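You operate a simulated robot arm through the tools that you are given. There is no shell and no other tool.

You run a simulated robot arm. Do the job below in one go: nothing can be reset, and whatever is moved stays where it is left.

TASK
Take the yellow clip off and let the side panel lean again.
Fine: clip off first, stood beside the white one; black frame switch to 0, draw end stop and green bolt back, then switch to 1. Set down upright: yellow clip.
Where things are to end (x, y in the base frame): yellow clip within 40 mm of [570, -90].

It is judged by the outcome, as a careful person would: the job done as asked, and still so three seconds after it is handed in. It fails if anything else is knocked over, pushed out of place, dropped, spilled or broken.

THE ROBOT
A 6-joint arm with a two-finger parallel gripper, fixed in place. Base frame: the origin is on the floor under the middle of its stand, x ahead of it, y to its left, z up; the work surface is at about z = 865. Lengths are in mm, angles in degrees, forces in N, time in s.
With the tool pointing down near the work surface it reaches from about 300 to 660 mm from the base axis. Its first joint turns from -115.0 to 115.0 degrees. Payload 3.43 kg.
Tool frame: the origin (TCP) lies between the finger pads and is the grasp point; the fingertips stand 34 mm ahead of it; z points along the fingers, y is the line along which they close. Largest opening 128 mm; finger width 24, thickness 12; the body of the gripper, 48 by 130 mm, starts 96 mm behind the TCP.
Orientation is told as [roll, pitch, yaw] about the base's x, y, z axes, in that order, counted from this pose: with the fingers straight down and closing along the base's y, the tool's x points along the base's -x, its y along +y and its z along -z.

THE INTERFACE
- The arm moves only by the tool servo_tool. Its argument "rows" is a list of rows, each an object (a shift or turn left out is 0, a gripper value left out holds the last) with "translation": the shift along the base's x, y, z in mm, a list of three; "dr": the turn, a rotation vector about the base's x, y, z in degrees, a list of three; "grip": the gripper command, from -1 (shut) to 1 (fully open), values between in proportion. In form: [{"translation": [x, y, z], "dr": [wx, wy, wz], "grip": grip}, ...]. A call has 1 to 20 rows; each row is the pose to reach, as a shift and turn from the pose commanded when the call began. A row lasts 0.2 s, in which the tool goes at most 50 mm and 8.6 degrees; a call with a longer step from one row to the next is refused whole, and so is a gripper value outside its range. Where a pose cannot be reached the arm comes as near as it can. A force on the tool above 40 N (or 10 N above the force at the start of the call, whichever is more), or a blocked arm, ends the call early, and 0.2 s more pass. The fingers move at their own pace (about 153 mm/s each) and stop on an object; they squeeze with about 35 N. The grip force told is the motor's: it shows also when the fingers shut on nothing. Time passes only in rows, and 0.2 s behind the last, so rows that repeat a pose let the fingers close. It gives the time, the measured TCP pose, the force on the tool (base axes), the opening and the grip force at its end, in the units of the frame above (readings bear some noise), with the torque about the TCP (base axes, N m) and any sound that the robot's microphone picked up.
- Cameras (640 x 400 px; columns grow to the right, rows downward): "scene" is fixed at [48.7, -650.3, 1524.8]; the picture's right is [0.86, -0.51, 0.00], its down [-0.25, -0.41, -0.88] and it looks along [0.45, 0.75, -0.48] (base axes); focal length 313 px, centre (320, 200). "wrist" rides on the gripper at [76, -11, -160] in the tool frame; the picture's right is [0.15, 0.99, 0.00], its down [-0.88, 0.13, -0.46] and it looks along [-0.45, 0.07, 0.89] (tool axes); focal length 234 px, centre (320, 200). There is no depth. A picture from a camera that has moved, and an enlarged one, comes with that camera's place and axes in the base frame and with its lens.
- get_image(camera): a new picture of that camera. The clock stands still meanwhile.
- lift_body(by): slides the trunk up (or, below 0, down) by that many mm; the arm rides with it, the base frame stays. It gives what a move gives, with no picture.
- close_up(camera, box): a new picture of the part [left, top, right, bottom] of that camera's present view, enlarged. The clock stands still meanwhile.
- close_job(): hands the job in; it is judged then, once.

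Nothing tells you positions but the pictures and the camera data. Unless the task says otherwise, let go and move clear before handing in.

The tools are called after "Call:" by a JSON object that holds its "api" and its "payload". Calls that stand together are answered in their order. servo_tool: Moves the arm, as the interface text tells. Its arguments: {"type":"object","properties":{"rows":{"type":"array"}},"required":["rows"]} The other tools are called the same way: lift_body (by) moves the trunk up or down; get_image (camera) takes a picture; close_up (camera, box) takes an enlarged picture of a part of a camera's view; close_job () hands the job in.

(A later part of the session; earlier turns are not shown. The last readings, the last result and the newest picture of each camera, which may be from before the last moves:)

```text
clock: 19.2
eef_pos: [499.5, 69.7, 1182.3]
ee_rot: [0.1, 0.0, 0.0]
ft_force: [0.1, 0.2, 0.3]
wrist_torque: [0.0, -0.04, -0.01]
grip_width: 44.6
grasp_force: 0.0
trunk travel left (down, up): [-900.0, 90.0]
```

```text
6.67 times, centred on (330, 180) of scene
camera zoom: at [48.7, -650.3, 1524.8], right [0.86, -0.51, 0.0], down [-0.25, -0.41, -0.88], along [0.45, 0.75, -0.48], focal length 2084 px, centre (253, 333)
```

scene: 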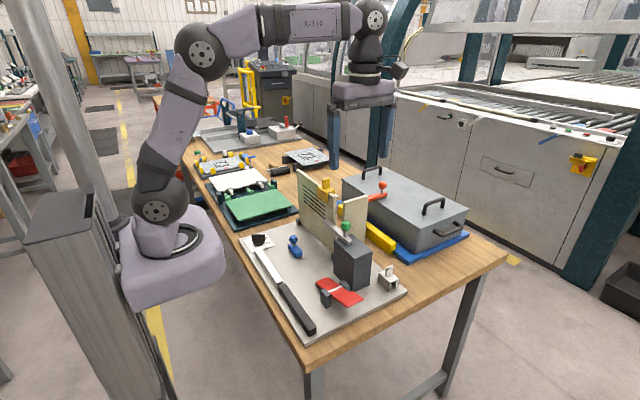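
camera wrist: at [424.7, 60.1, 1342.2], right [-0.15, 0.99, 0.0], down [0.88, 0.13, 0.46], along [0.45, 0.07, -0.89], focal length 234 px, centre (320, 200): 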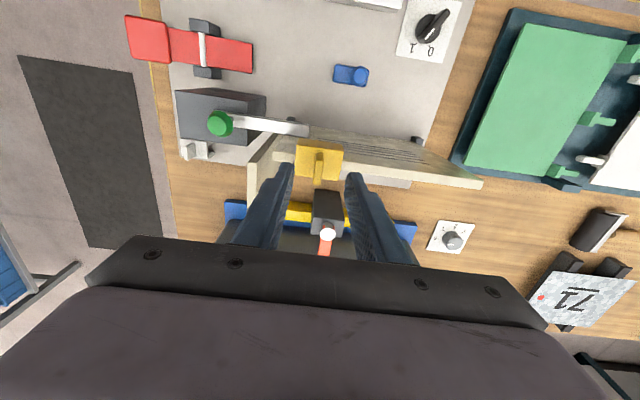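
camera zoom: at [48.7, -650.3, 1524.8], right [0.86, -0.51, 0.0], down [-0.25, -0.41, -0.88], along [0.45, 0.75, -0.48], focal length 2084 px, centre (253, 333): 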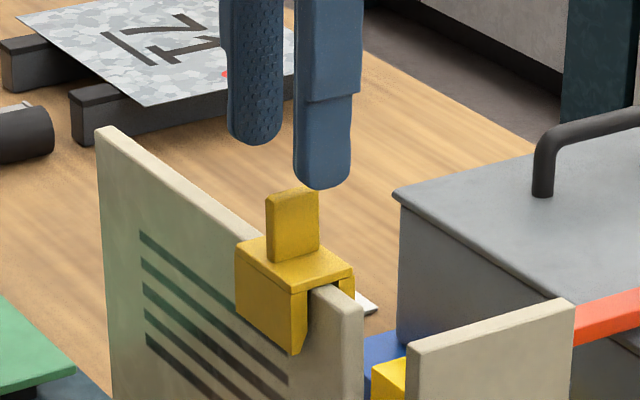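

The gripper is centred on the tab. I'll descend to put the fingertips just above the clip body and close on the tab.

Call:
{"api": "servo_tool", "payload": {"rows": [{"translation": [1, 0, -20], "grip": -0.3}, {"translation": [1, 0, -38], "grip": -0.3}, {"translation": [1, 0, -38], "grip": -0.3}, {"translation": [1, 0, -38], "grip": -1}, {"translation": [1, 0, -38], "grip": -1}, {"translation": [1, 0, -38], "grip": -1}, {"translation": [1, 0, -38], "grip": -1}]}}

Call:
{"api": "close_up", "payload": {"camera": "scene", "box": [295, 150, 365, 210]}}

```text
clock: 20.8
eef_pos: [501.0, 70.7, 1144.8]
ee_rot: [0.1, 0.0, 0.0]
ft_force: [-0.4, 0.0, 0.1]
wrist_torque: [-0.01, -0.01, -0.03]
grip_width: 6.6
grasp_force: 34.9
trunk travel left (down, up): [-900.0, 90.0]
```

```text
6.67 times, centred on (330, 180) of scene
camera zoom: at [48.7, -650.3, 1524.8], right [0.86, -0.51, 0.0], down [-0.25, -0.41, -0.88], along [0.45, 0.75, -0.48], focal length 2084 px, centre (253, 333)
```

zoom: 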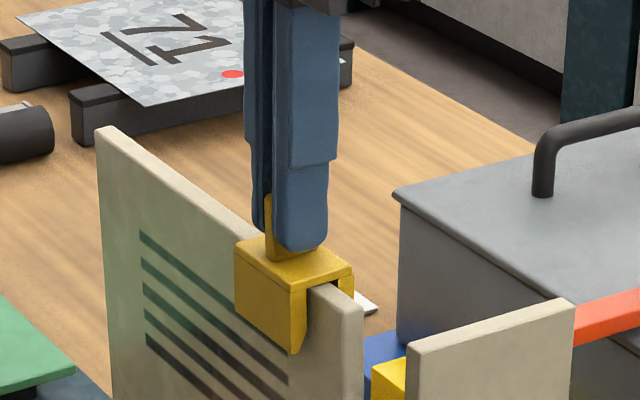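

The tab is gripped at 6.6 mm. I'll lift the clip straight up slowly.

Call:
{"api": "servo_tool", "payload": {"rows": [{"translation": [0, 0, 4]}, {"translation": [0, 0, 8]}, {"translation": [0, 0, 14]}, {"translation": [0, 0, 22]}, {"translation": [0, 0, 32]}, {"translation": [0, 0, 45]}, {"translation": [0, 0, 60]}, {"translation": [0, 0, 80]}]}}

Call:
{"api": "close_up", "payload": {"camera": "scene", "box": [285, 140, 375, 250]}}

```text
clock: 22.6
eef_pos: [500.8, 71.1, 1223.5]
ee_rot: [0.1, 0.0, 0.0]
ft_force: [-0.4, 0.5, 0.9]
wrist_torque: [0.02, 0.03, 0.02]
grip_width: 6.8
grasp_force: 34.9
trunk travel left (down, up): [-900.0, 90.0]
```

```text
3.64 times, centred on (330, 195) of scene
camera zoom: at [48.7, -650.3, 1524.8], right [0.86, -0.51, 0.0], down [-0.25, -0.41, -0.88], along [0.45, 0.75, -0.48], focal length 1137 px, centre (284, 218)
```

zoom: 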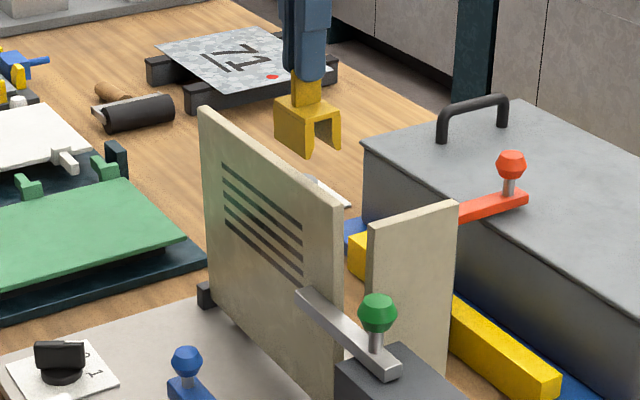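

The clip is free of the panel. I'll carry it high over to about (570, -94) and come down close to the plate.

Call:
{"api": "servo_tool", "payload": {"rows": [{"translation": [12, -28, 0]}, {"translation": [24, -56, 0]}, {"translation": [36, -84, 0]}, {"translation": [48, -112, 0]}, {"translation": [60, -140, 0]}, {"translation": [69, -165, 0]}, {"translation": [69, -165, 0]}, {"translation": [69, -165, -40]}, {"translation": [69, -165, -80]}, {"translation": [69, -165, -120]}, {"translation": [69, -165, -160]}, {"translation": [69, -165, -200]}, {"translation": [69, -165, -235]}, {"translation": [69, -165, -250]}, {"translation": [69, -165, -250]}]}}

Call:
{"api": "close_up", "payload": {"camera": "scene", "box": [330, 200, 430, 310]}}

Call:
{"api": "get_image", "payload": {"camera": "wrist"}}

```text
clock: 25.8
eef_pos: [570.4, -93.2, 974.0]
ee_rot: [-0.1, -0.1, 0.0]
ft_force: [0.6, 0.1, 0.0]
wrist_torque: [-0.01, -0.02, -0.02]
grip_width: 6.6
grasp_force: 34.3
trunk travel left (down, up): [-900.0, 90.0]
```

```text
3.64 times, centred on (380, 255) of scene
camera zoom: at [48.7, -650.3, 1524.8], right [0.86, -0.51, 0.0], down [-0.25, -0.41, -0.88], along [0.45, 0.75, -0.48], focal length 1137 px, centre (102, 0)
```

zoom: 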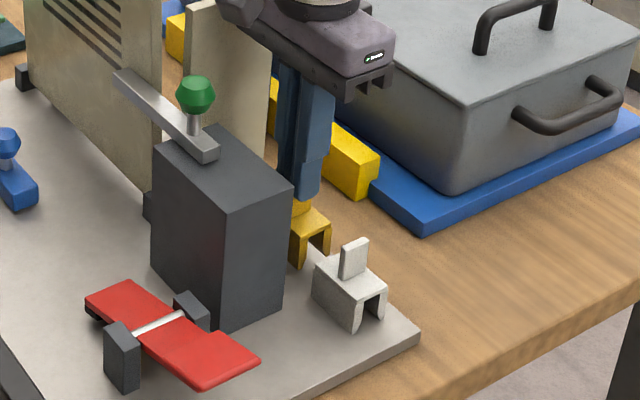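

```text
taken
camera wrist: at [495.2, -104.0, 1134.1], right [-0.15, 0.99, 0.0], down [0.88, 0.13, 0.46], along [0.45, 0.07, -0.89], focal length 234 px, centre (320, 200)
```

wrist: 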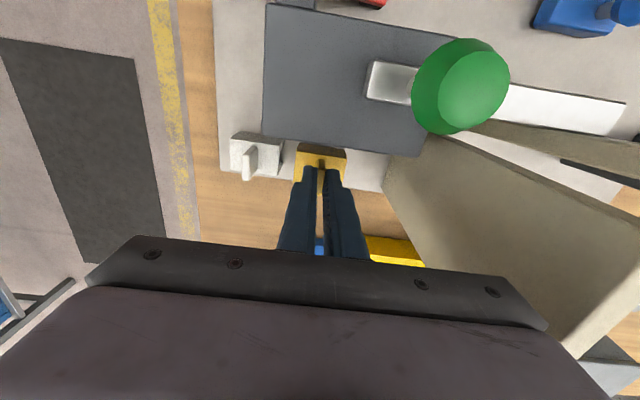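

Call:
{"api": "close_up", "payload": {"camera": "wrist", "box": [220, 110, 400, 240]}}

Call:
{"api": "close_up", "payload": {"camera": "scene", "box": [390, 245, 450, 300]}}

Call:
{"api": "close_up", "payload": {"camera": "scene", "box": [395, 240, 445, 280]}}

```text
3.08 times, centred on (310, 175) of wrist
camera zoom: at [495.2, -104.0, 1134.1], right [-0.15, 0.99, 0.0], down [0.88, 0.13, 0.46], along [0.45, 0.07, -0.89], focal length 720 px, centre (351, 277)
```

zoom: 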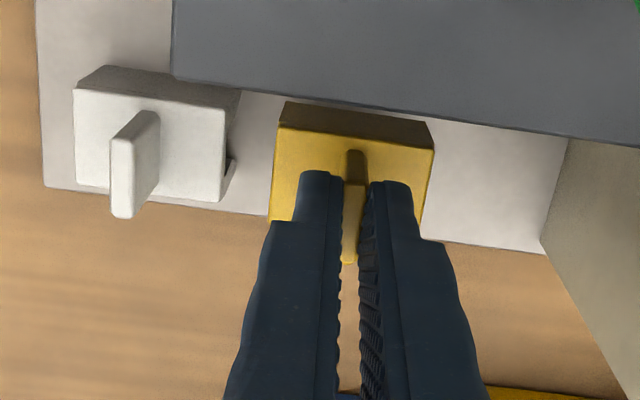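

```text
7.27 times, centred on (420, 272) of scene
camera zoom: at [48.7, -650.3, 1524.8], right [0.86, -0.51, 0.0], down [-0.25, -0.41, -0.88], along [0.45, 0.75, -0.48], focal length 2274 px, centre (-407, -327)
```

zoom: 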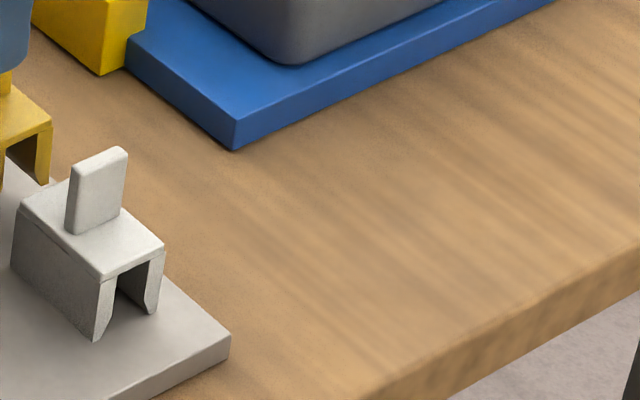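

```text
10.00 times, centred on (420, 260) of scene
camera zoom: at [48.7, -650.3, 1524.8], right [0.86, -0.51, 0.0], down [-0.25, -0.41, -0.88], along [0.45, 0.75, -0.48], focal length 3127 px, centre (-680, -400)
```

zoom: 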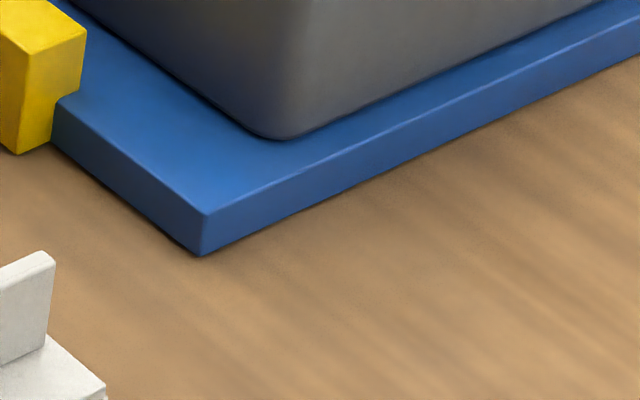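

The plate extends to x≈604, so the clip will stand fully on it. I'll lower gently until contact.

Call:
{"api": "servo_tool", "payload": {"rows": [{"translation": [0, 0, -10]}, {"translation": [0, 0, -18]}, {"translation": [0, 0, -20]}, {"translation": [0, 0, -20]}]}}

Call:
{"api": "close_up", "payload": {"camera": "scene", "box": [375, 235, 425, 290]}}

```text
clock: 26.8
eef_pos: [570.3, -92.1, 958.1]
ee_rot: [-0.1, -0.6, 0.0]
ft_force: [-0.4, 1.4, 30.3]
wrist_torque: [0.06, 0.32, 0.0]
grip_width: 7.0
grasp_force: 35.2
trunk travel left (down, up): [-900.0, 90.0]
```

```text
7.27 times, centred on (400, 262) of scene
camera zoom: at [48.7, -650.3, 1524.8], right [0.86, -0.51, 0.0], down [-0.25, -0.41, -0.88], along [0.45, 0.75, -0.48], focal length 2274 px, centre (-262, -254)
```

zoom: 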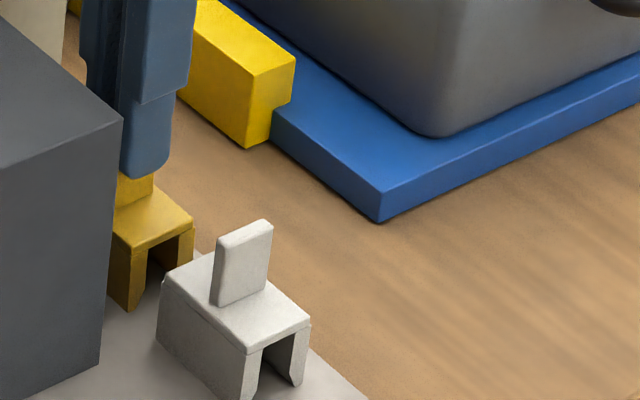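

The clip touches the plate. I'll relieve the pressure slightly, then release.

Call:
{"api": "servo_tool", "payload": {"rows": [{"translation": [0, 0, 3]}, {"translation": [0, 0, 4.5]}, {"translation": [0, 0, 4.5]}]}}

```text
clock: 27.6
eef_pos: [568.2, -93.1, 957.6]
ee_rot: [0.0, 0.1, -0.1]
ft_force: [3.0, 1.0, 11.0]
wrist_torque: [0.03, -0.22, 0.04]
grip_width: 6.5
grasp_force: 34.7
trunk travel left (down, up): [-900.0, 90.0]
```

Call:
{"api": "servo_tool", "payload": {"rows": [{"translation": [0, 0, 1]}, {"translation": [0, 0, 1]}]}}

Call:
{"api": "close_up", "payload": {"camera": "scene", "box": [375, 235, 425, 290]}}

```text
clock: 28.2
eef_pos: [568.5, -93.3, 958.1]
ee_rot: [0.1, 0.3, 0.0]
ft_force: [0.1, -0.3, 0.2]
wrist_torque: [0.0, 0.04, -0.01]
grip_width: 6.7
grasp_force: 35.1
trunk travel left (down, up): [-900.0, 90.0]
```

```text
7.27 times, centred on (400, 262) of scene
camera zoom: at [48.7, -650.3, 1524.8], right [0.86, -0.51, 0.0], down [-0.25, -0.41, -0.88], along [0.45, 0.75, -0.48], focal length 2274 px, centre (-262, -254)
```

zoom: 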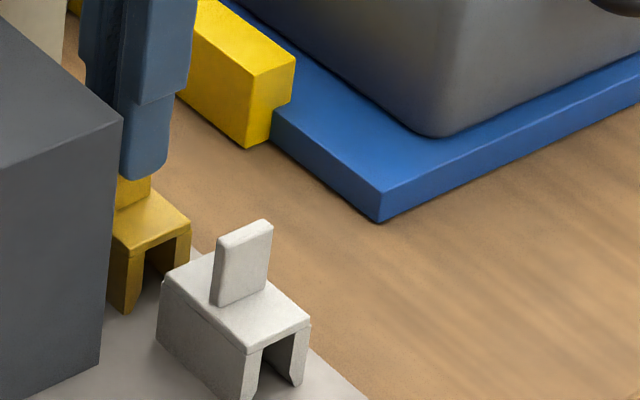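

Call:
{"api": "servo_tool", "payload": {"rows": [{"translation": [0, 0, 0], "grip": -0.6}, {"translation": [0, 0, 0], "grip": -0.4}, {"translation": [0, 0, 0], "grip": -0.4}, {"translation": [0, 0, 15], "grip": -0.4}, {"translation": [0, 0, 50], "grip": -0.4}, {"translation": [0, 0, 95], "grip": -0.4}, {"translation": [0, 0, 140], "grip": -0.4}, {"translation": [0, 0, 185], "grip": -0.4}, {"translation": [0, 0, 230], "grip": -0.4}, {"translation": [0, 0, 270], "grip": -0.4}]}}

Call:
{"api": "close_up", "payload": {"camera": "scene", "box": [330, 200, 430, 310]}}

Call:
{"api": "get_image", "payload": {"camera": "wrist"}}

```text
clock: 30.4
eef_pos: [570.3, -93.2, 1232.4]
ee_rot: [-0.1, 0.0, 0.0]
ft_force: [0.6, -0.9, 0.5]
wrist_torque: [-0.01, 0.0, 0.02]
grip_width: 38.6
grasp_force: 0.1
trunk travel left (down, up): [-900.0, 90.0]
```

```text
3.64 times, centred on (380, 255) of scene
camera zoom: at [48.7, -650.3, 1524.8], right [0.86, -0.51, 0.0], down [-0.25, -0.41, -0.88], along [0.45, 0.75, -0.48], focal length 1137 px, centre (102, 0)
```

zoom: 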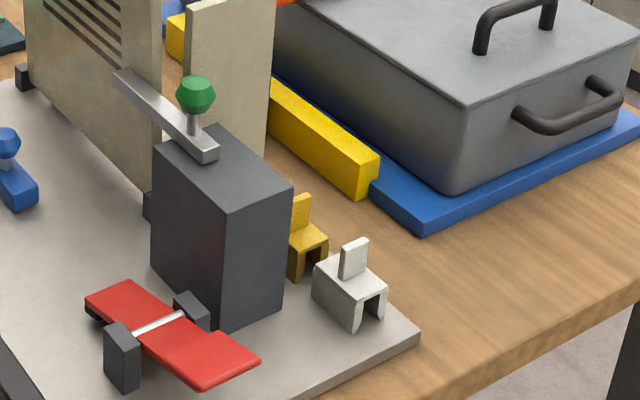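

```text
taken
camera wrist: at [495.1, -104.2, 1391.9], right [-0.15, 0.99, 0.0], down [0.88, 0.13, 0.46], along [0.45, 0.07, -0.89], focal length 234 px, centre (320, 200)
```

wrist: 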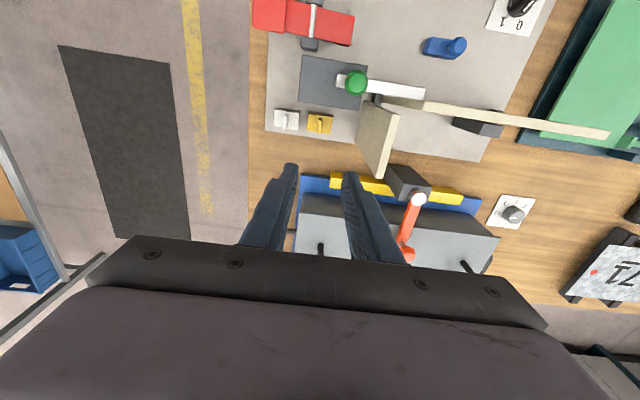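

The clip stands upright beside the white one. From here the post behind the panel is visible, so I'll look closer.

Call:
{"api": "close_up", "payload": {"camera": "wrist", "box": [340, 60, 540, 190]}}

Call:
{"api": "close_up", "payload": {"camera": "wrist", "box": [430, 90, 530, 160]}}

Call:
{"api": "close_up", "payload": {"camera": "wrist", "box": [260, 50, 440, 180]}}

```text
3.08 times, centred on (440, 125) of wrist
camera zoom: at [495.1, -104.2, 1391.9], right [-0.15, 0.99, 0.0], down [0.88, 0.13, 0.46], along [0.45, 0.07, -0.89], focal length 720 px, centre (-49, 431)
```

zoom: 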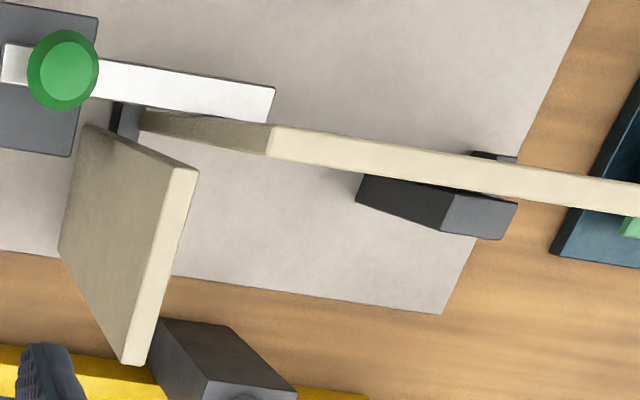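

```text
5.71 times, centred on (480, 125) of wrist
camera zoom: at [495.1, -104.2, 1391.9], right [-0.15, 0.99, 0.0], down [0.88, 0.13, 0.46], along [0.45, 0.07, -0.89], focal length 1338 px, centre (-594, 629)
```

zoom: 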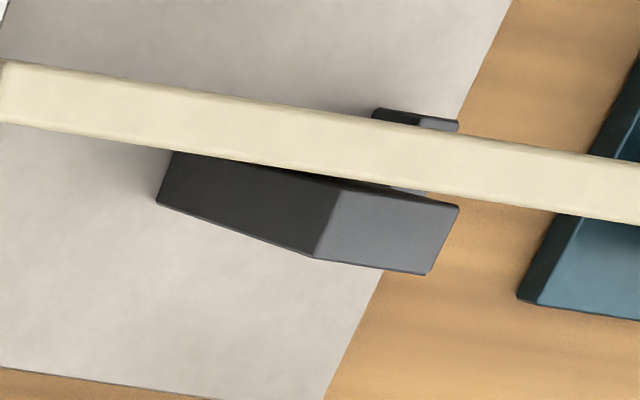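

```text
3.08 times, centred on (350, 115) of wrist
camera zoom: at [495.1, -104.2, 1391.9], right [-0.15, 0.99, 0.0], down [0.88, 0.13, 0.46], along [0.45, 0.07, -0.89], focal length 720 px, centre (228, 462)
```

zoom: 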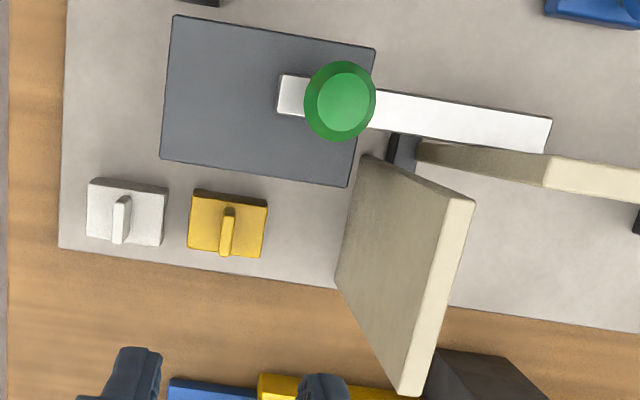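

The post stands right behind the panel and the bolt bar is in front of it. Next is the black dial at about (325, 225), so I'll go over it and take a precise look.

Call:
{"api": "servo_tool", "payload": {"rows": [{"translation": [-25, 35, 0]}, {"translation": [-50, 70, 0]}, {"translation": [-75, 105, 0]}, {"translation": [-100, 140, 0]}, {"translation": [-125, 175, 0]}, {"translation": [-150, 210, 0]}, {"translation": [-175, 245, 0]}, {"translation": [-200, 280, 0]}, {"translation": [-225, 313, 0]}, {"translation": [-225, 313, -40]}, {"translation": [-225, 313, -80]}, {"translation": [-225, 313, -120]}, {"translation": [-225, 313, -140]}, {"translation": [-225, 313, -140]}]}}

Call:
{"api": "get_image", "payload": {"camera": "wrist"}}

Call:
{"api": "close_up", "payload": {"camera": "wrist", "box": [270, 60, 390, 160]}}

```text
clock: 33.4
eef_pos: [345.5, 220.4, 1089.7]
ee_rot: [0.0, 0.1, 0.0]
ft_force: [-0.4, -0.1, 0.5]
wrist_torque: [0.02, 0.02, 0.01]
grip_width: 38.4
grasp_force: 0.2
trunk travel left (down, up): [-900.0, 90.0]
```

```text
taken
camera wrist: at [270.6, 208.2, 1250.2], right [-0.15, 0.99, 0.0], down [0.88, 0.13, 0.46], along [0.45, 0.07, -0.89], focal length 234 px, centre (320, 200)
```

wrist: 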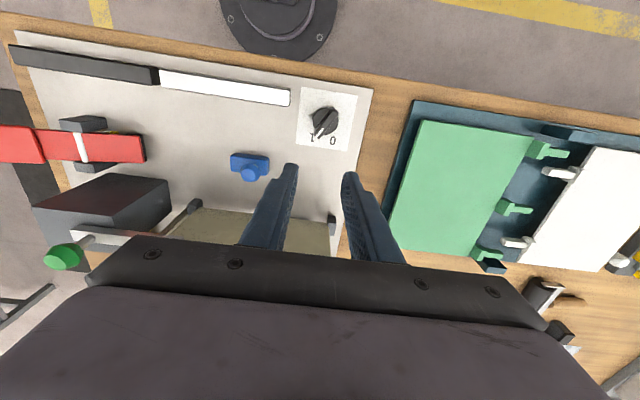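

```text
4.00 times, centred on (330, 110) of wrist
camera zoom: at [270.6, 208.2, 1250.2], right [-0.15, 0.99, 0.0], down [0.88, 0.13, 0.46], along [0.45, 0.07, -0.89], focal length 937 px, centre (280, 560)
```

zoom: 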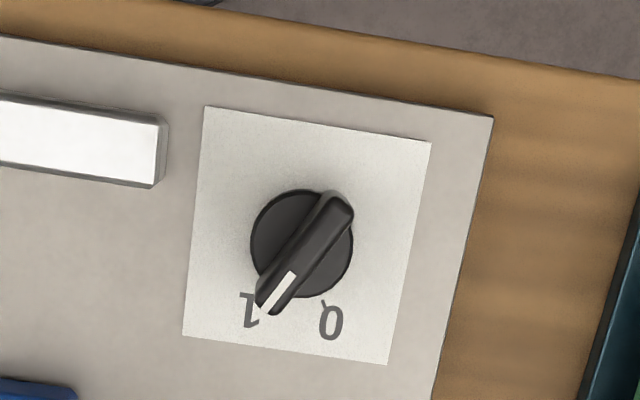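

Call:
{"api": "close_up", "payload": {"camera": "scene", "box": [235, 220, 285, 255]}}

Call:
{"api": "close_up", "payload": {"camera": "wrist", "box": [295, 90, 355, 150]}}

```text
11.43 times, centred on (260, 238) of scene
camera zoom: at [48.7, -650.3, 1524.8], right [0.86, -0.51, 0.0], down [-0.25, -0.41, -0.88], along [0.45, 0.75, -0.48], focal length 3573 px, centre (1006, -229)
```

zoom: 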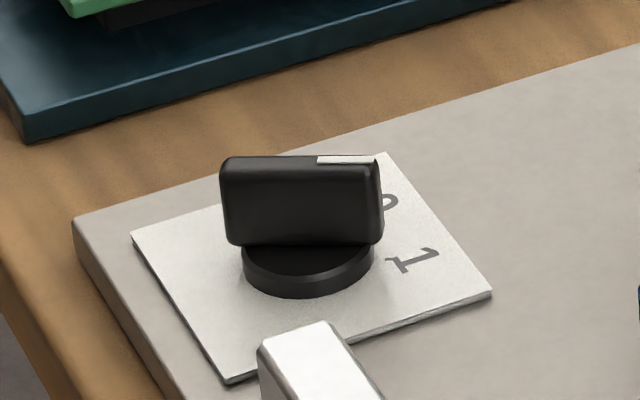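

```text
6.67 times, centred on (325, 120) of wrist
camera zoom: at [270.6, 208.2, 1250.2], right [-0.15, 0.99, 0.0], down [0.88, 0.13, 0.46], along [0.45, 0.07, -0.89], focal length 1561 px, centre (287, 733)
```

zoom: 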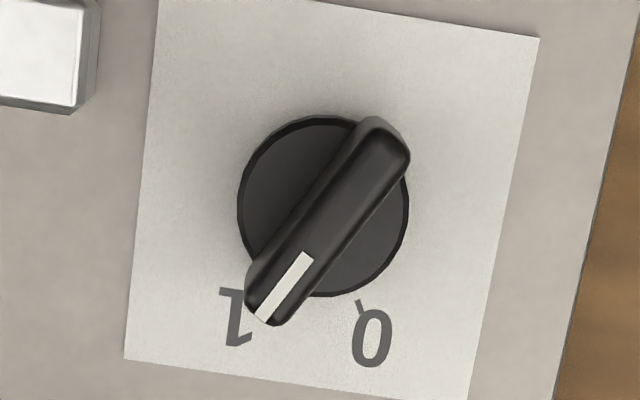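

The dial axis is near (322, 224), its handle about 11 mm wide at roughly -28°, with the handle top at z≈915. I'll align the gripper across the handle and come down above it.

Call:
{"api": "servo_tool", "payload": {"rows": [{"translation": [-6, 1, -25], "dr": [0, 0, -7], "grip": -0.45}, {"translation": [-12, 2, -55], "dr": [0, 0, -14], "grip": -0.45}, {"translation": [-18, 3, -85], "dr": [0, 0, -21], "grip": -0.45}, {"translation": [-23, 3.6, -115], "dr": [0, 0, -28], "grip": -0.45}, {"translation": [-23, 3.6, -128], "dr": [0, 0, -28], "grip": -0.45}, {"translation": [-23, 3.6, -128], "dr": [0, 0, -28], "grip": -0.45}]}}

Call:
{"api": "get_image", "payload": {"camera": "wrist"}}

Call:
{"api": "close_up", "payload": {"camera": "wrist", "box": [260, 100, 380, 200]}}

Call:
{"api": "close_up", "payload": {"camera": "scene", "box": [225, 195, 295, 260]}}

```text
clock: 34.8
eef_pos: [321.0, 223.2, 963.8]
ee_rot: [0.0, 0.0, -28.0]
ft_force: [0.4, 0.2, -0.1]
wrist_torque: [0.01, -0.02, 0.03]
grip_width: 35.2
grasp_force: 0.0
trunk travel left (down, up): [-900.0, 90.0]
```

```text
taken
camera wrist: at [249.4, 248.4, 1123.5], right [0.34, 0.94, 0.0], down [0.84, -0.3, 0.46], along [0.43, -0.15, -0.89], focal length 234 px, centre (320, 200)
```

wrist: 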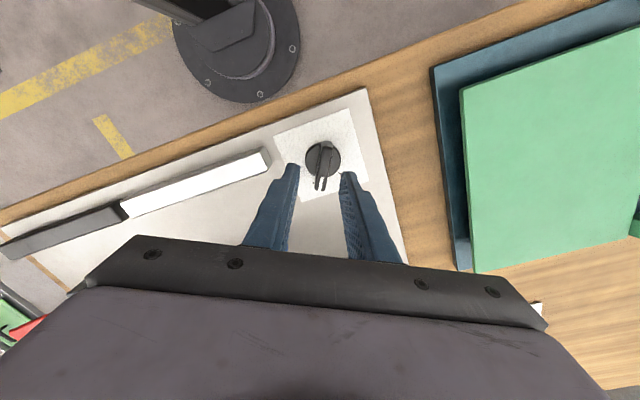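

```text
4.00 times, centred on (320, 150) of wrist
camera zoom: at [249.4, 248.4, 1123.5], right [0.34, 0.94, 0.0], down [0.84, -0.3, 0.46], along [0.43, -0.15, -0.89], focal length 937 px, centre (320, 400)
```

zoom: 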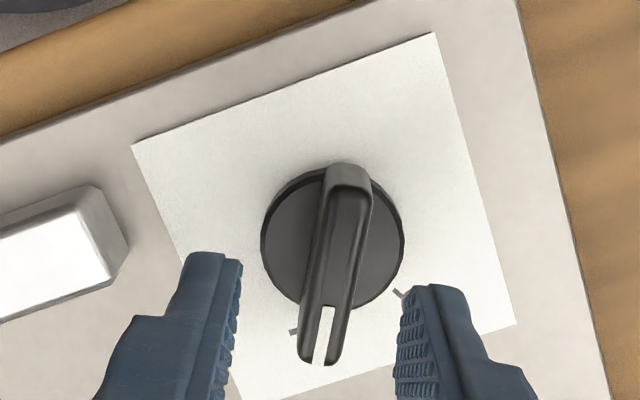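

```text
6.15 times, centred on (260, 228) of scene
camera zoom: at [48.7, -650.3, 1524.8], right [0.86, -0.51, 0.0], down [-0.25, -0.41, -0.88], along [0.45, 0.75, -0.48], focal length 1924 px, centre (689, 31)
```

zoom: 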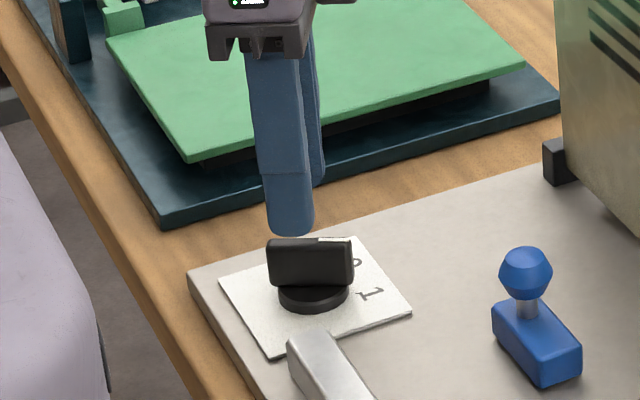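

The handle is aligned with the jaw; I'll correct the centre by about 3.5 mm, descend, and close on the handle.

Call:
{"api": "servo_tool", "payload": {"rows": [{"translation": [-0.7, 3.6, -5], "grip": -0.45}, {"translation": [-0.7, 3.6, -20], "grip": -0.45}, {"translation": [-0.7, 3.6, -34], "grip": -0.45}, {"translation": [-0.7, 3.6, -34], "grip": -0.45}]}}

Call:
{"api": "close_up", "payload": {"camera": "wrist", "box": [260, 100, 380, 200]}}

Call:
{"api": "close_up", "payload": {"camera": "scene", "box": [225, 195, 295, 260]}}

```text
clock: 35.8
eef_pos: [320.7, 225.2, 927.4]
ee_rot: [0.1, -0.1, -27.9]
ft_force: [-0.2, 0.1, 0.1]
wrist_torque: [-0.03, 0.02, 0.0]
grip_width: 35.2
grasp_force: 0.1
trunk travel left (down, up): [-900.0, 90.0]
```

```text
4.00 times, centred on (320, 150) of wrist
camera zoom: at [249.0, 252.3, 1088.1], right [0.34, 0.94, 0.0], down [0.84, -0.3, 0.46], along [0.43, -0.15, -0.89], focal length 937 px, centre (320, 400)
```

zoom: 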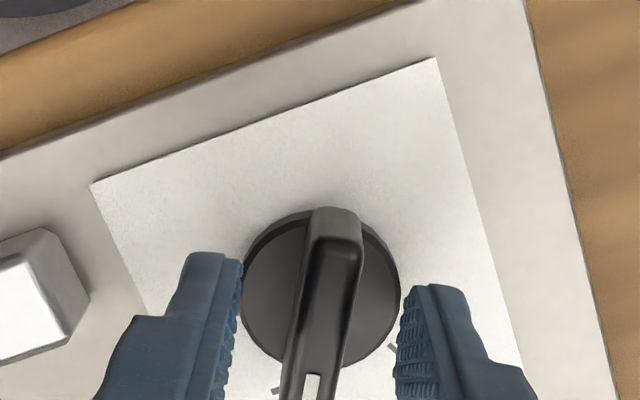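

```text
6.15 times, centred on (260, 228) of scene
camera zoom: at [48.7, -650.3, 1524.8], right [0.86, -0.51, 0.0], down [-0.25, -0.41, -0.88], along [0.45, 0.75, -0.48], focal length 1924 px, centre (689, 31)
```

zoom: 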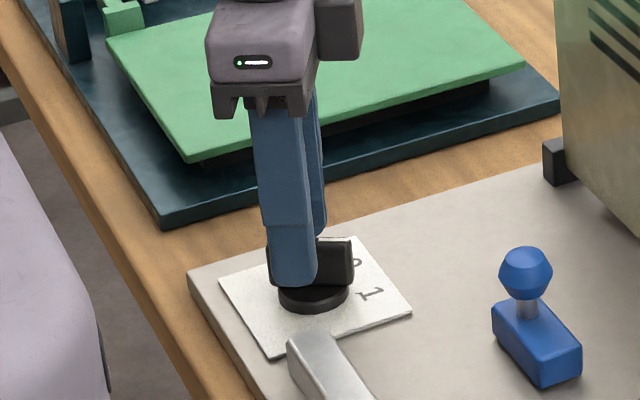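

Call:
{"api": "servo_tool", "payload": {"rows": [{"translation": [0, 0, 0], "grip": -1}, {"translation": [0, 0, 0], "grip": -1}, {"translation": [0, 0, 0], "grip": -1}]}}

```text
clock: 36.6
eef_pos: [321.3, 227.4, 927.9]
ee_rot: [0.0, 0.1, -28.0]
ft_force: [0.6, 1.7, -1.3]
wrist_torque: [0.03, -0.12, -0.04]
grip_width: 12.1
grasp_force: 45.1
trunk travel left (down, up): [-900.0, 90.0]
```

The handle is held with little side load. Now I'll turn it about +58° toward 0.

Call:
{"api": "servo_tool", "payload": {"rows": [{"dr": [0, 0, 7], "grip": -1}, {"dr": [0, 0, 14], "grip": -1}, {"dr": [0, 0, 21], "grip": -1}, {"dr": [0, 0, 28], "grip": -1}, {"dr": [0, 0, 35], "grip": -1}, {"dr": [0, 0, 42], "grip": -1}, {"dr": [0, 0, 49], "grip": -1}, {"dr": [0, 0, 56], "grip": -1}, {"dr": [0, 0, 58], "grip": -1}, {"dr": [0, 0, 58], "grip": -1}]}}

Call:
{"api": "close_up", "payload": {"camera": "wrist", "box": [260, 100, 380, 200]}}

Call:
{"api": "get_image", "payload": {"camera": "scene"}}

```text
clock: 38.8
eef_pos: [321.3, 223.1, 927.5]
ee_rot: [0.0, 0.3, 29.9]
ft_force: [5.8, -28.8, -12.1]
wrist_torque: [-0.72, -0.52, -0.12]
grip_width: 12.1
grasp_force: 44.6
trunk travel left (down, up): [-900.0, 90.0]
```

```text
4.00 times, centred on (320, 150) of wrist
camera zoom: at [262.6, 175.1, 1088.5], right [-0.62, 0.78, 0.0], down [0.7, 0.55, 0.45], along [0.35, 0.28, -0.89], focal length 937 px, centre (320, 400)
```

zoom: 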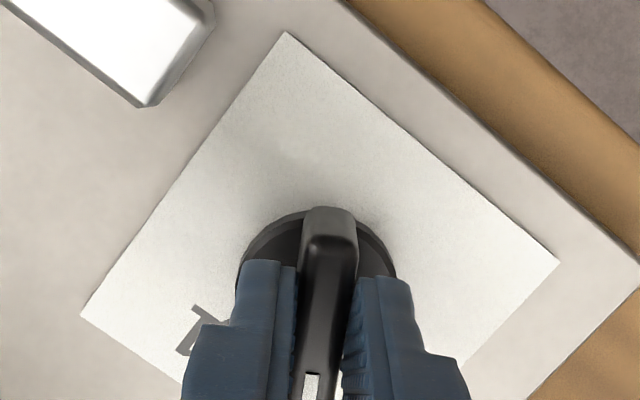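

```text
taken
```

scene: 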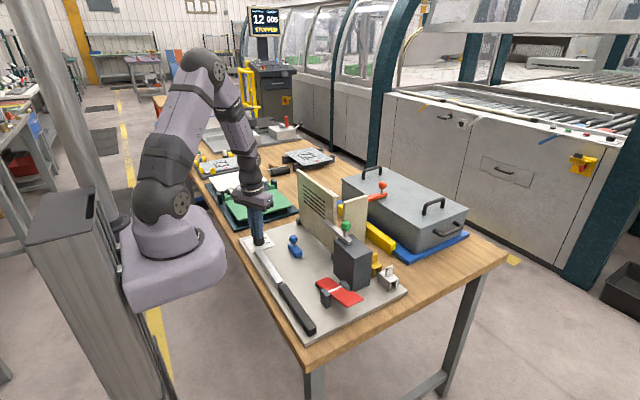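

The dial has followed to about +30° with some side load. I'll open the jaw, raise, and verify the dial reading, and also check the display at the back.

Call:
{"api": "servo_tool", "payload": {"rows": [{"translation": [0, -3.5, 0], "grip": -1}, {"translation": [0, -3.5, 0], "grip": -0.5}, {"translation": [0, -3.5, 0], "grip": -0.45}, {"translation": [0, -3.5, 20], "grip": -0.45}, {"translation": [0, -3.5, 50], "grip": -0.45}, {"translation": [0, -3.5, 90], "grip": -0.45}, {"translation": [0, -3.5, 120], "grip": -0.45}]}}

Call:
{"api": "close_up", "payload": {"camera": "wrist", "box": [250, 80, 390, 190]}}

Call:
{"api": "close_up", "payload": {"camera": "scene", "box": [240, 0, 300, 50]}}

Call:
{"api": "close_up", "payload": {"camera": "scene", "box": [230, 160, 410, 340]}}

```text
clock: 40.4
eef_pos: [319.5, 220.0, 1049.3]
ee_rot: [0.0, 0.0, 30.0]
ft_force: [-0.2, 0.3, -0.4]
wrist_torque: [-0.01, -0.02, 0.03]
grip_width: 35.2
grasp_force: 0.0
trunk travel left (down, up): [-900.0, 90.0]
```

```text
3.64 times, centred on (320, 135) of wrist
camera zoom: at [261.0, 172.7, 1208.6], right [-0.62, 0.78, 0.0], down [0.7, 0.55, 0.46], along [0.36, 0.28, -0.89], focal length 852 px, centre (320, 436)
```

zoom: 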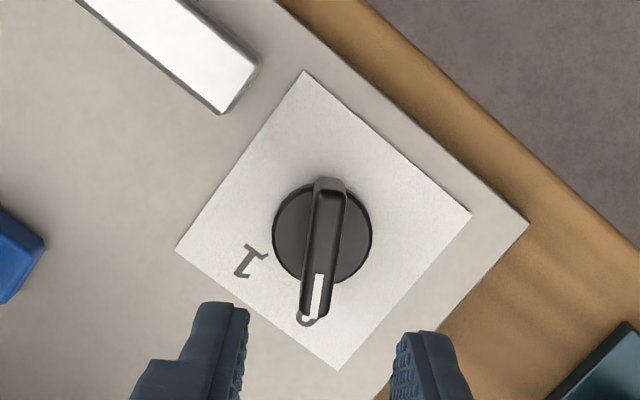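

```text
8.00 times, centred on (270, 25) of scene
camera zoom: at [48.7, -650.3, 1524.8], right [0.86, -0.51, 0.0], down [-0.25, -0.41, -0.88], along [0.45, 0.75, -0.48], focal length 2501 px, centre (720, 1600)
```

zoom: 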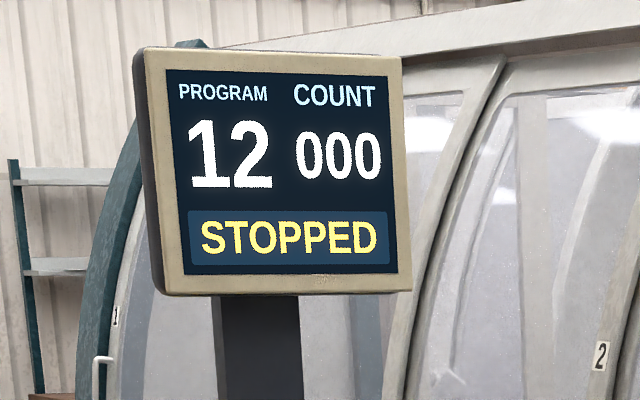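

```text
2.22 times, centred on (320, 250) of scene
camera zoom: at [48.7, -650.3, 1524.8], right [0.86, -0.51, 0.0], down [-0.25, -0.41, -0.88], along [0.45, 0.75, -0.48], focal length 695 px, centre (320, 89)
```

zoom: 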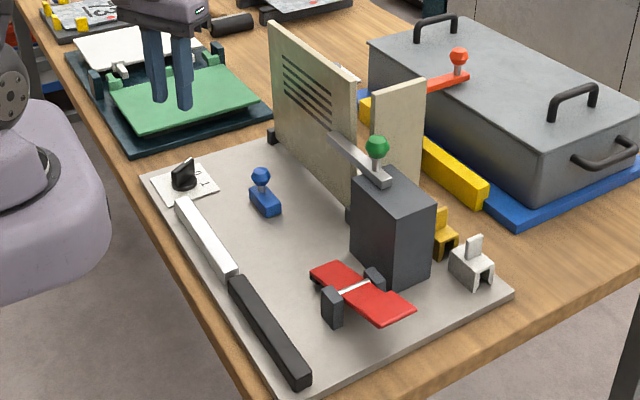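

The dial now sits at 0. The blue knobbed block on the plate is the only other hand-drawn stop in this fixture, so I take it as the end stop. I'll look at it closely from above.

Call:
{"api": "servo_tool", "payload": {"rows": [{"translation": [20, -20, 10], "dr": [0, 0, -7.5], "grip": -0.2}, {"translation": [40, -40, 20], "dr": [0, 0, -15], "grip": -0.2}, {"translation": [60, -60, 20], "dr": [0, 0, -22.5], "grip": -0.2}, {"translation": [80, -80, 20], "dr": [0, 0, -30], "grip": -0.2}, {"translation": [95, -100, 20], "dr": [0, 0, -30], "grip": -0.2}, {"translation": [95, -100, 20], "dr": [0, 0, -30], "grip": -0.2}]}}

Call:
{"api": "get_image", "payload": {"camera": "wrist"}}

Call:
{"api": "close_up", "payload": {"camera": "wrist", "box": [260, 90, 380, 190]}}

```text
clock: 41.8
eef_pos: [414.0, 122.2, 1070.0]
ee_rot: [-0.1, 0.0, -0.1]
ft_force: [0.7, -0.2, -0.4]
wrist_torque: [-0.05, 0.0, -0.02]
grip_width: 51.0
grasp_force: 0.0
trunk travel left (down, up): [-900.0, 90.0]
```

```text
taken
camera wrist: at [339.5, 110.7, 1229.4], right [-0.15, 0.99, 0.0], down [0.88, 0.13, 0.46], along [0.45, 0.07, -0.89], focal length 234 px, centre (320, 200)
```

wrist: 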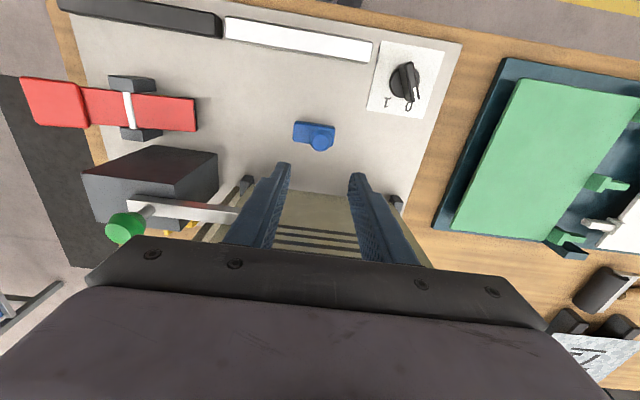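

```text
4.00 times, centred on (320, 140) of wrist
camera zoom: at [339.5, 110.7, 1229.4], right [-0.15, 0.99, 0.0], down [0.88, 0.13, 0.46], along [0.45, 0.07, -0.89], focal length 937 px, centre (320, 440)
```

zoom: 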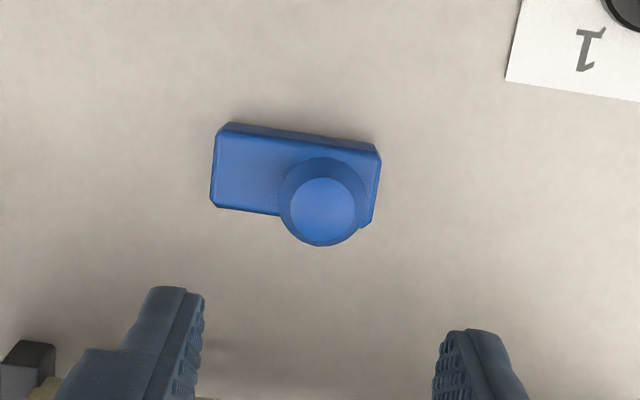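

The blue knob is about 28 mm across at (408, 122), on a 52×26 mm block lying along y with the knob toward its +y end. I'll lower onto it and grip gently.

Call:
{"api": "servo_tool", "payload": {"rows": [{"translation": [-5.5, 0, -40], "grip": -0.2}, {"translation": [-5.5, 0, -80], "grip": -0.2}, {"translation": [-5.5, 0, -115], "grip": -0.2}, {"translation": [-5.5, 0, -131], "grip": -0.2}, {"translation": [-5.5, 0, -131], "grip": -0.2}]}}

Call:
{"api": "close_up", "payload": {"camera": "scene", "box": [260, 200, 330, 265]}}

Call:
{"api": "close_up", "payload": {"camera": "wrist", "box": [260, 100, 380, 200]}}

```text
clock: 43.0
eef_pos: [410.2, 123.1, 938.0]
ee_rot: [0.0, 0.0, 0.0]
ft_force: [0.1, 0.0, 0.5]
wrist_torque: [0.0, -0.02, 0.01]
grip_width: 51.3
grasp_force: 0.1
trunk travel left (down, up): [-900.0, 90.0]
```

```text
6.15 times, centred on (295, 232) of scene
camera zoom: at [48.7, -650.3, 1524.8], right [0.86, -0.51, 0.0], down [-0.25, -0.41, -0.88], along [0.45, 0.75, -0.48], focal length 1924 px, centre (474, 0)
```

zoom: 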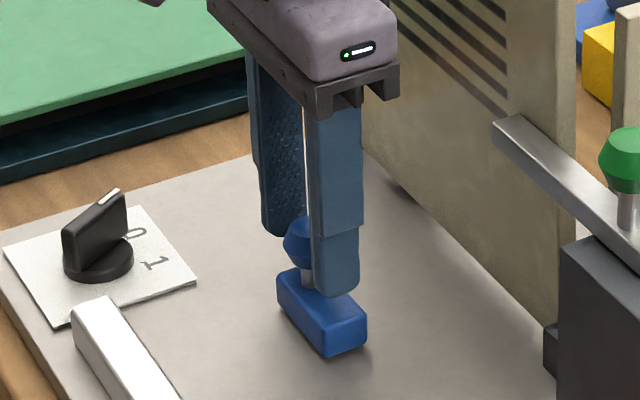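

```text
4.00 times, centred on (320, 150) of wrist
camera zoom: at [334.4, 111.2, 1096.7], right [-0.15, 0.99, 0.0], down [0.88, 0.13, 0.46], along [0.45, 0.07, -0.89], focal length 937 px, centre (320, 400)
```

zoom: 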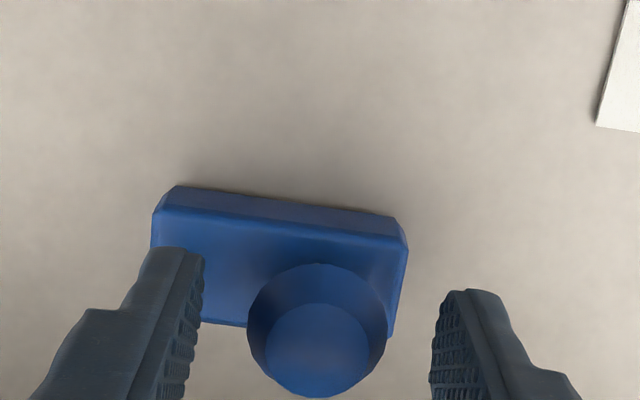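

Call:
{"api": "servo_tool", "payload": {"rows": [{"translation": [0, 0, 0], "grip": -0.45}, {"translation": [0, 0, 0], "grip": -1}, {"translation": [0, 0, 0], "grip": -1}, {"translation": [0, 0, 0], "grip": -1}]}}

```text
clock: 44.0
eef_pos: [409.8, 122.7, 935.9]
ee_rot: [-0.1, 0.0, 0.0]
ft_force: [-0.3, 0.2, -2.9]
wrist_torque: [0.04, -0.17, -0.01]
grip_width: 29.3
grasp_force: 45.1
trunk travel left (down, up): [-900.0, 90.0]
```

The knob is held. I'll probe gently: 6 mm toward +y (its knob end), watching the force.

Call:
{"api": "servo_tool", "payload": {"rows": [{"translation": [0, 2, 0], "grip": -1}, {"translation": [0, 4, 0], "grip": -1}, {"translation": [0, 6, 0], "grip": -1}, {"translation": [0, 6, 0], "grip": -1}]}}

Call:
{"api": "close_up", "payload": {"camera": "scene", "box": [260, 200, 330, 265]}}

```text
clock: 45.0
eef_pos: [409.2, 129.6, 937.2]
ee_rot: [-0.2, 0.2, 0.0]
ft_force: [-3.9, -0.3, -8.5]
wrist_torque: [0.05, -0.52, 0.0]
grip_width: 29.3
grasp_force: 45.3
trunk travel left (down, up): [-900.0, 90.0]
```

```text
6.15 times, centred on (295, 232) of scene
camera zoom: at [48.7, -650.3, 1524.8], right [0.86, -0.51, 0.0], down [-0.25, -0.41, -0.88], along [0.45, 0.75, -0.48], focal length 1924 px, centre (474, 0)
```

zoom: 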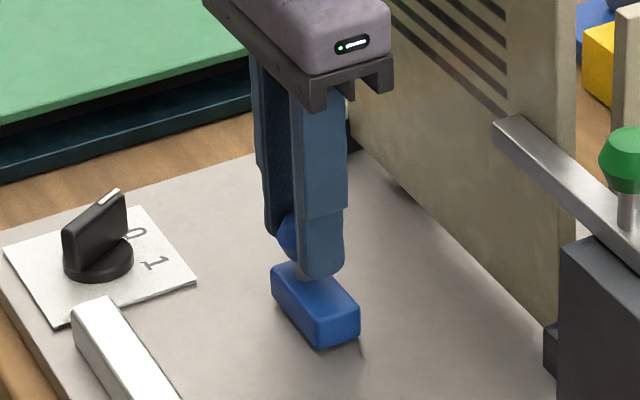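

The block slides freely along y and is guided in x and z, so it is a slide and the end stop. I'll keep drawing it toward +y in small steps until it reaches the end of its travel.

Call:
{"api": "servo_tool", "payload": {"rows": [{"translation": [0, 3, 0], "grip": -1}, {"translation": [0, 6, 0], "grip": -1}, {"translation": [0, 9, 0], "grip": -1}, {"translation": [0, 12, 0], "grip": -1}, {"translation": [0, 15, 0], "grip": -1}, {"translation": [0, 15, 0], "grip": -1}]}}

Call:
{"api": "get_image", "payload": {"camera": "scene"}}

```text
clock: 46.4
eef_pos: [408.7, 144.6, 936.9]
ee_rot: [-0.1, 0.0, 0.0]
ft_force: [-9.7, -0.3, -2.8]
wrist_torque: [-0.02, 0.71, -0.04]
grip_width: 29.2
grasp_force: 45.2
trunk travel left (down, up): [-900.0, 90.0]
```

```text
taken
```

scene: 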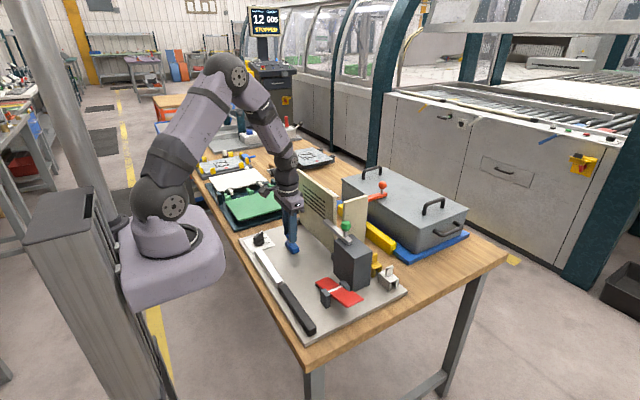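

Call:
{"api": "servo_tool", "payload": {"rows": [{"translation": [-0.9, 3, 0], "grip": -1}, {"translation": [-1.0, 6, 0], "grip": -1}, {"translation": [-1.1, 9, 0], "grip": -1}, {"translation": [-1.3, 12, 0], "grip": -1}, {"translation": [-1.4, 15, 0], "grip": -1}, {"translation": [-1.4, 15, 0], "grip": -1}]}}

Call:
{"api": "close_up", "payload": {"camera": "scene", "box": [250, 190, 340, 265]}}

Call:
{"api": "close_up", "payload": {"camera": "wrist", "box": [240, 90, 400, 200]}}

```text
clock: 47.8
eef_pos: [410.7, 159.9, 937.2]
ee_rot: [0.0, 0.1, 0.1]
ft_force: [-5.1, -0.1, -15.4]
wrist_torque: [-0.02, 0.35, -0.04]
grip_width: 29.4
grasp_force: 45.1
trunk travel left (down, up): [-900.0, 90.0]
```

```text
5.33 times, centred on (295, 228) of scene
camera zoom: at [48.7, -650.3, 1524.8], right [0.86, -0.51, 0.0], down [-0.25, -0.41, -0.88], along [0.45, 0.75, -0.48], focal length 1668 px, centre (453, 53)
```

zoom: 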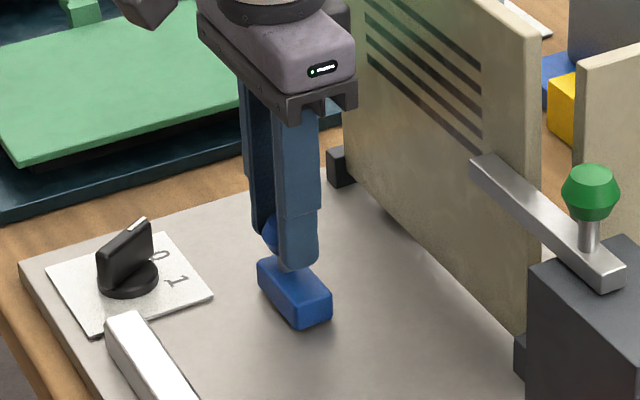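

```text
3.64 times, centred on (320, 145) of wrist
camera zoom: at [334.7, 148.6, 1097.0], right [-0.15, 0.99, 0.0], down [0.88, 0.13, 0.45], along [0.45, 0.07, -0.89], focal length 852 px, centre (320, 400)
```

zoom: 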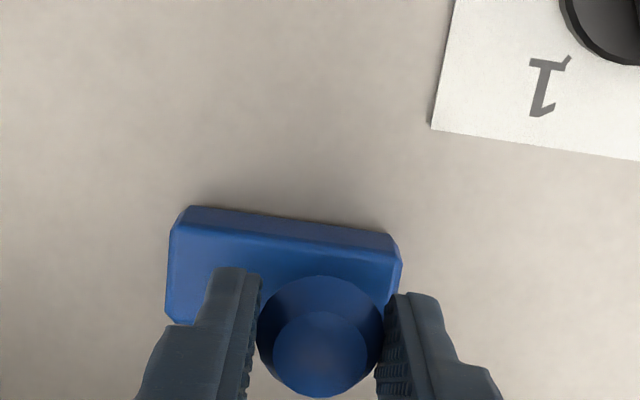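

Call:
{"api": "servo_tool", "payload": {"rows": [{"translation": [-0.3, 3, 0.3], "grip": -1}, {"translation": [-0.4, 6, 0.3], "grip": -1}, {"translation": [-0.5, 9, 0.3], "grip": -1}, {"translation": [-0.6, 12, 0.3], "grip": -1}, {"translation": [-0.7, 15, 0.3], "grip": -1}, {"translation": [-0.8, 18, 0.3], "grip": -1}, {"translation": [-0.8, 18, 0.3], "grip": -1}]}}

Call:
{"api": "close_up", "payload": {"camera": "scene", "box": [250, 190, 340, 265]}}

```text
clock: 49.4
eef_pos: [410.0, 178.3, 935.6]
ee_rot: [-0.1, 0.1, 0.0]
ft_force: [0.6, -0.5, -20.0]
wrist_torque: [-0.08, 0.57, 0.0]
grip_width: 29.4
grasp_force: 44.5
trunk travel left (down, up): [-900.0, 90.0]
```

```text
5.33 times, centred on (295, 228) of scene
camera zoom: at [48.7, -650.3, 1524.8], right [0.86, -0.51, 0.0], down [-0.25, -0.41, -0.88], along [0.45, 0.75, -0.48], focal length 1668 px, centre (453, 53)
```

zoom: 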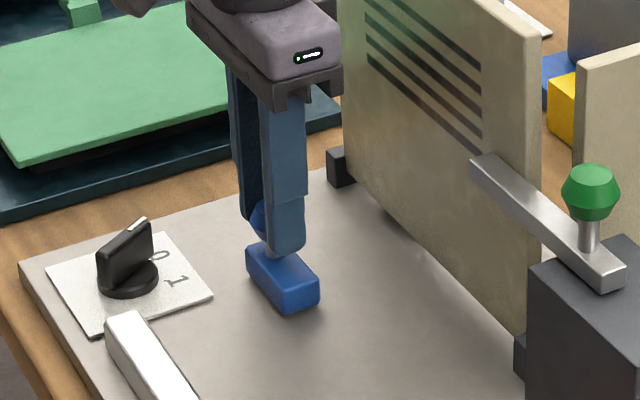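

Call:
{"api": "servo_tool", "payload": {"rows": [{"translation": [0, 3, -1], "grip": -1}, {"translation": [-0.2, 6, -1.2], "grip": -1}, {"translation": [-0.3, 9, -1.2], "grip": -1}, {"translation": [-0.4, 12, -1.2], "grip": -1}, {"translation": [-0.5, 15, -1.2], "grip": -1}, {"translation": [-0.5, 15, -1.2], "grip": -1}]}}

Call:
{"api": "close_up", "payload": {"camera": "scene", "box": [250, 190, 340, 265]}}

```text
clock: 50.8
eef_pos: [410.1, 191.8, 936.0]
ee_rot: [0.1, -0.2, 0.0]
ft_force: [0.6, -0.7, 0.8]
wrist_torque: [-0.05, 0.09, -0.02]
grip_width: 29.3
grasp_force: 44.8
trunk travel left (down, up): [-900.0, 90.0]
```

```text
5.33 times, centred on (295, 228) of scene
camera zoom: at [48.7, -650.3, 1524.8], right [0.86, -0.51, 0.0], down [-0.25, -0.41, -0.88], along [0.45, 0.75, -0.48], focal length 1668 px, centre (453, 53)
```

zoom: 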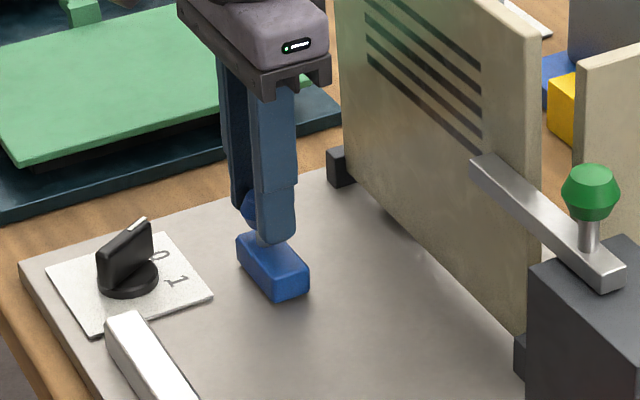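

Call:
{"api": "servo_tool", "payload": {"rows": [{"translation": [0, 3, 0], "grip": -1}, {"translation": [-0.2, 6, 0], "grip": -1}, {"translation": [-0.3, 9, 0], "grip": -1}, {"translation": [-0.4, 12, 0], "grip": -1}, {"translation": [-0.5, 15, 0], "grip": -1}, {"translation": [-0.6, 18, 0], "grip": -1}, {"translation": [-0.6, 18, 0], "grip": -1}]}}

Call:
{"api": "get_image", "payload": {"camera": "scene"}}

```text
clock: 52.4
eef_pos: [409.8, 211.8, 937.1]
ee_rot: [0.2, -0.2, 0.1]
ft_force: [10.5, -0.3, 17.7]
wrist_torque: [-0.03, 0.06, -0.03]
grip_width: 29.4
grasp_force: 45.2
trunk travel left (down, up): [-900.0, 90.0]
```

```text
taken
```

scene: 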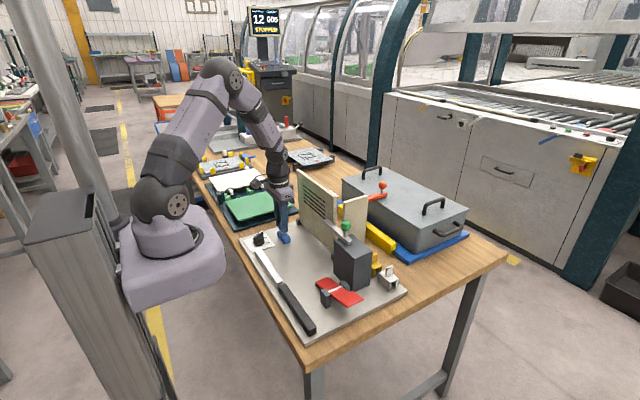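

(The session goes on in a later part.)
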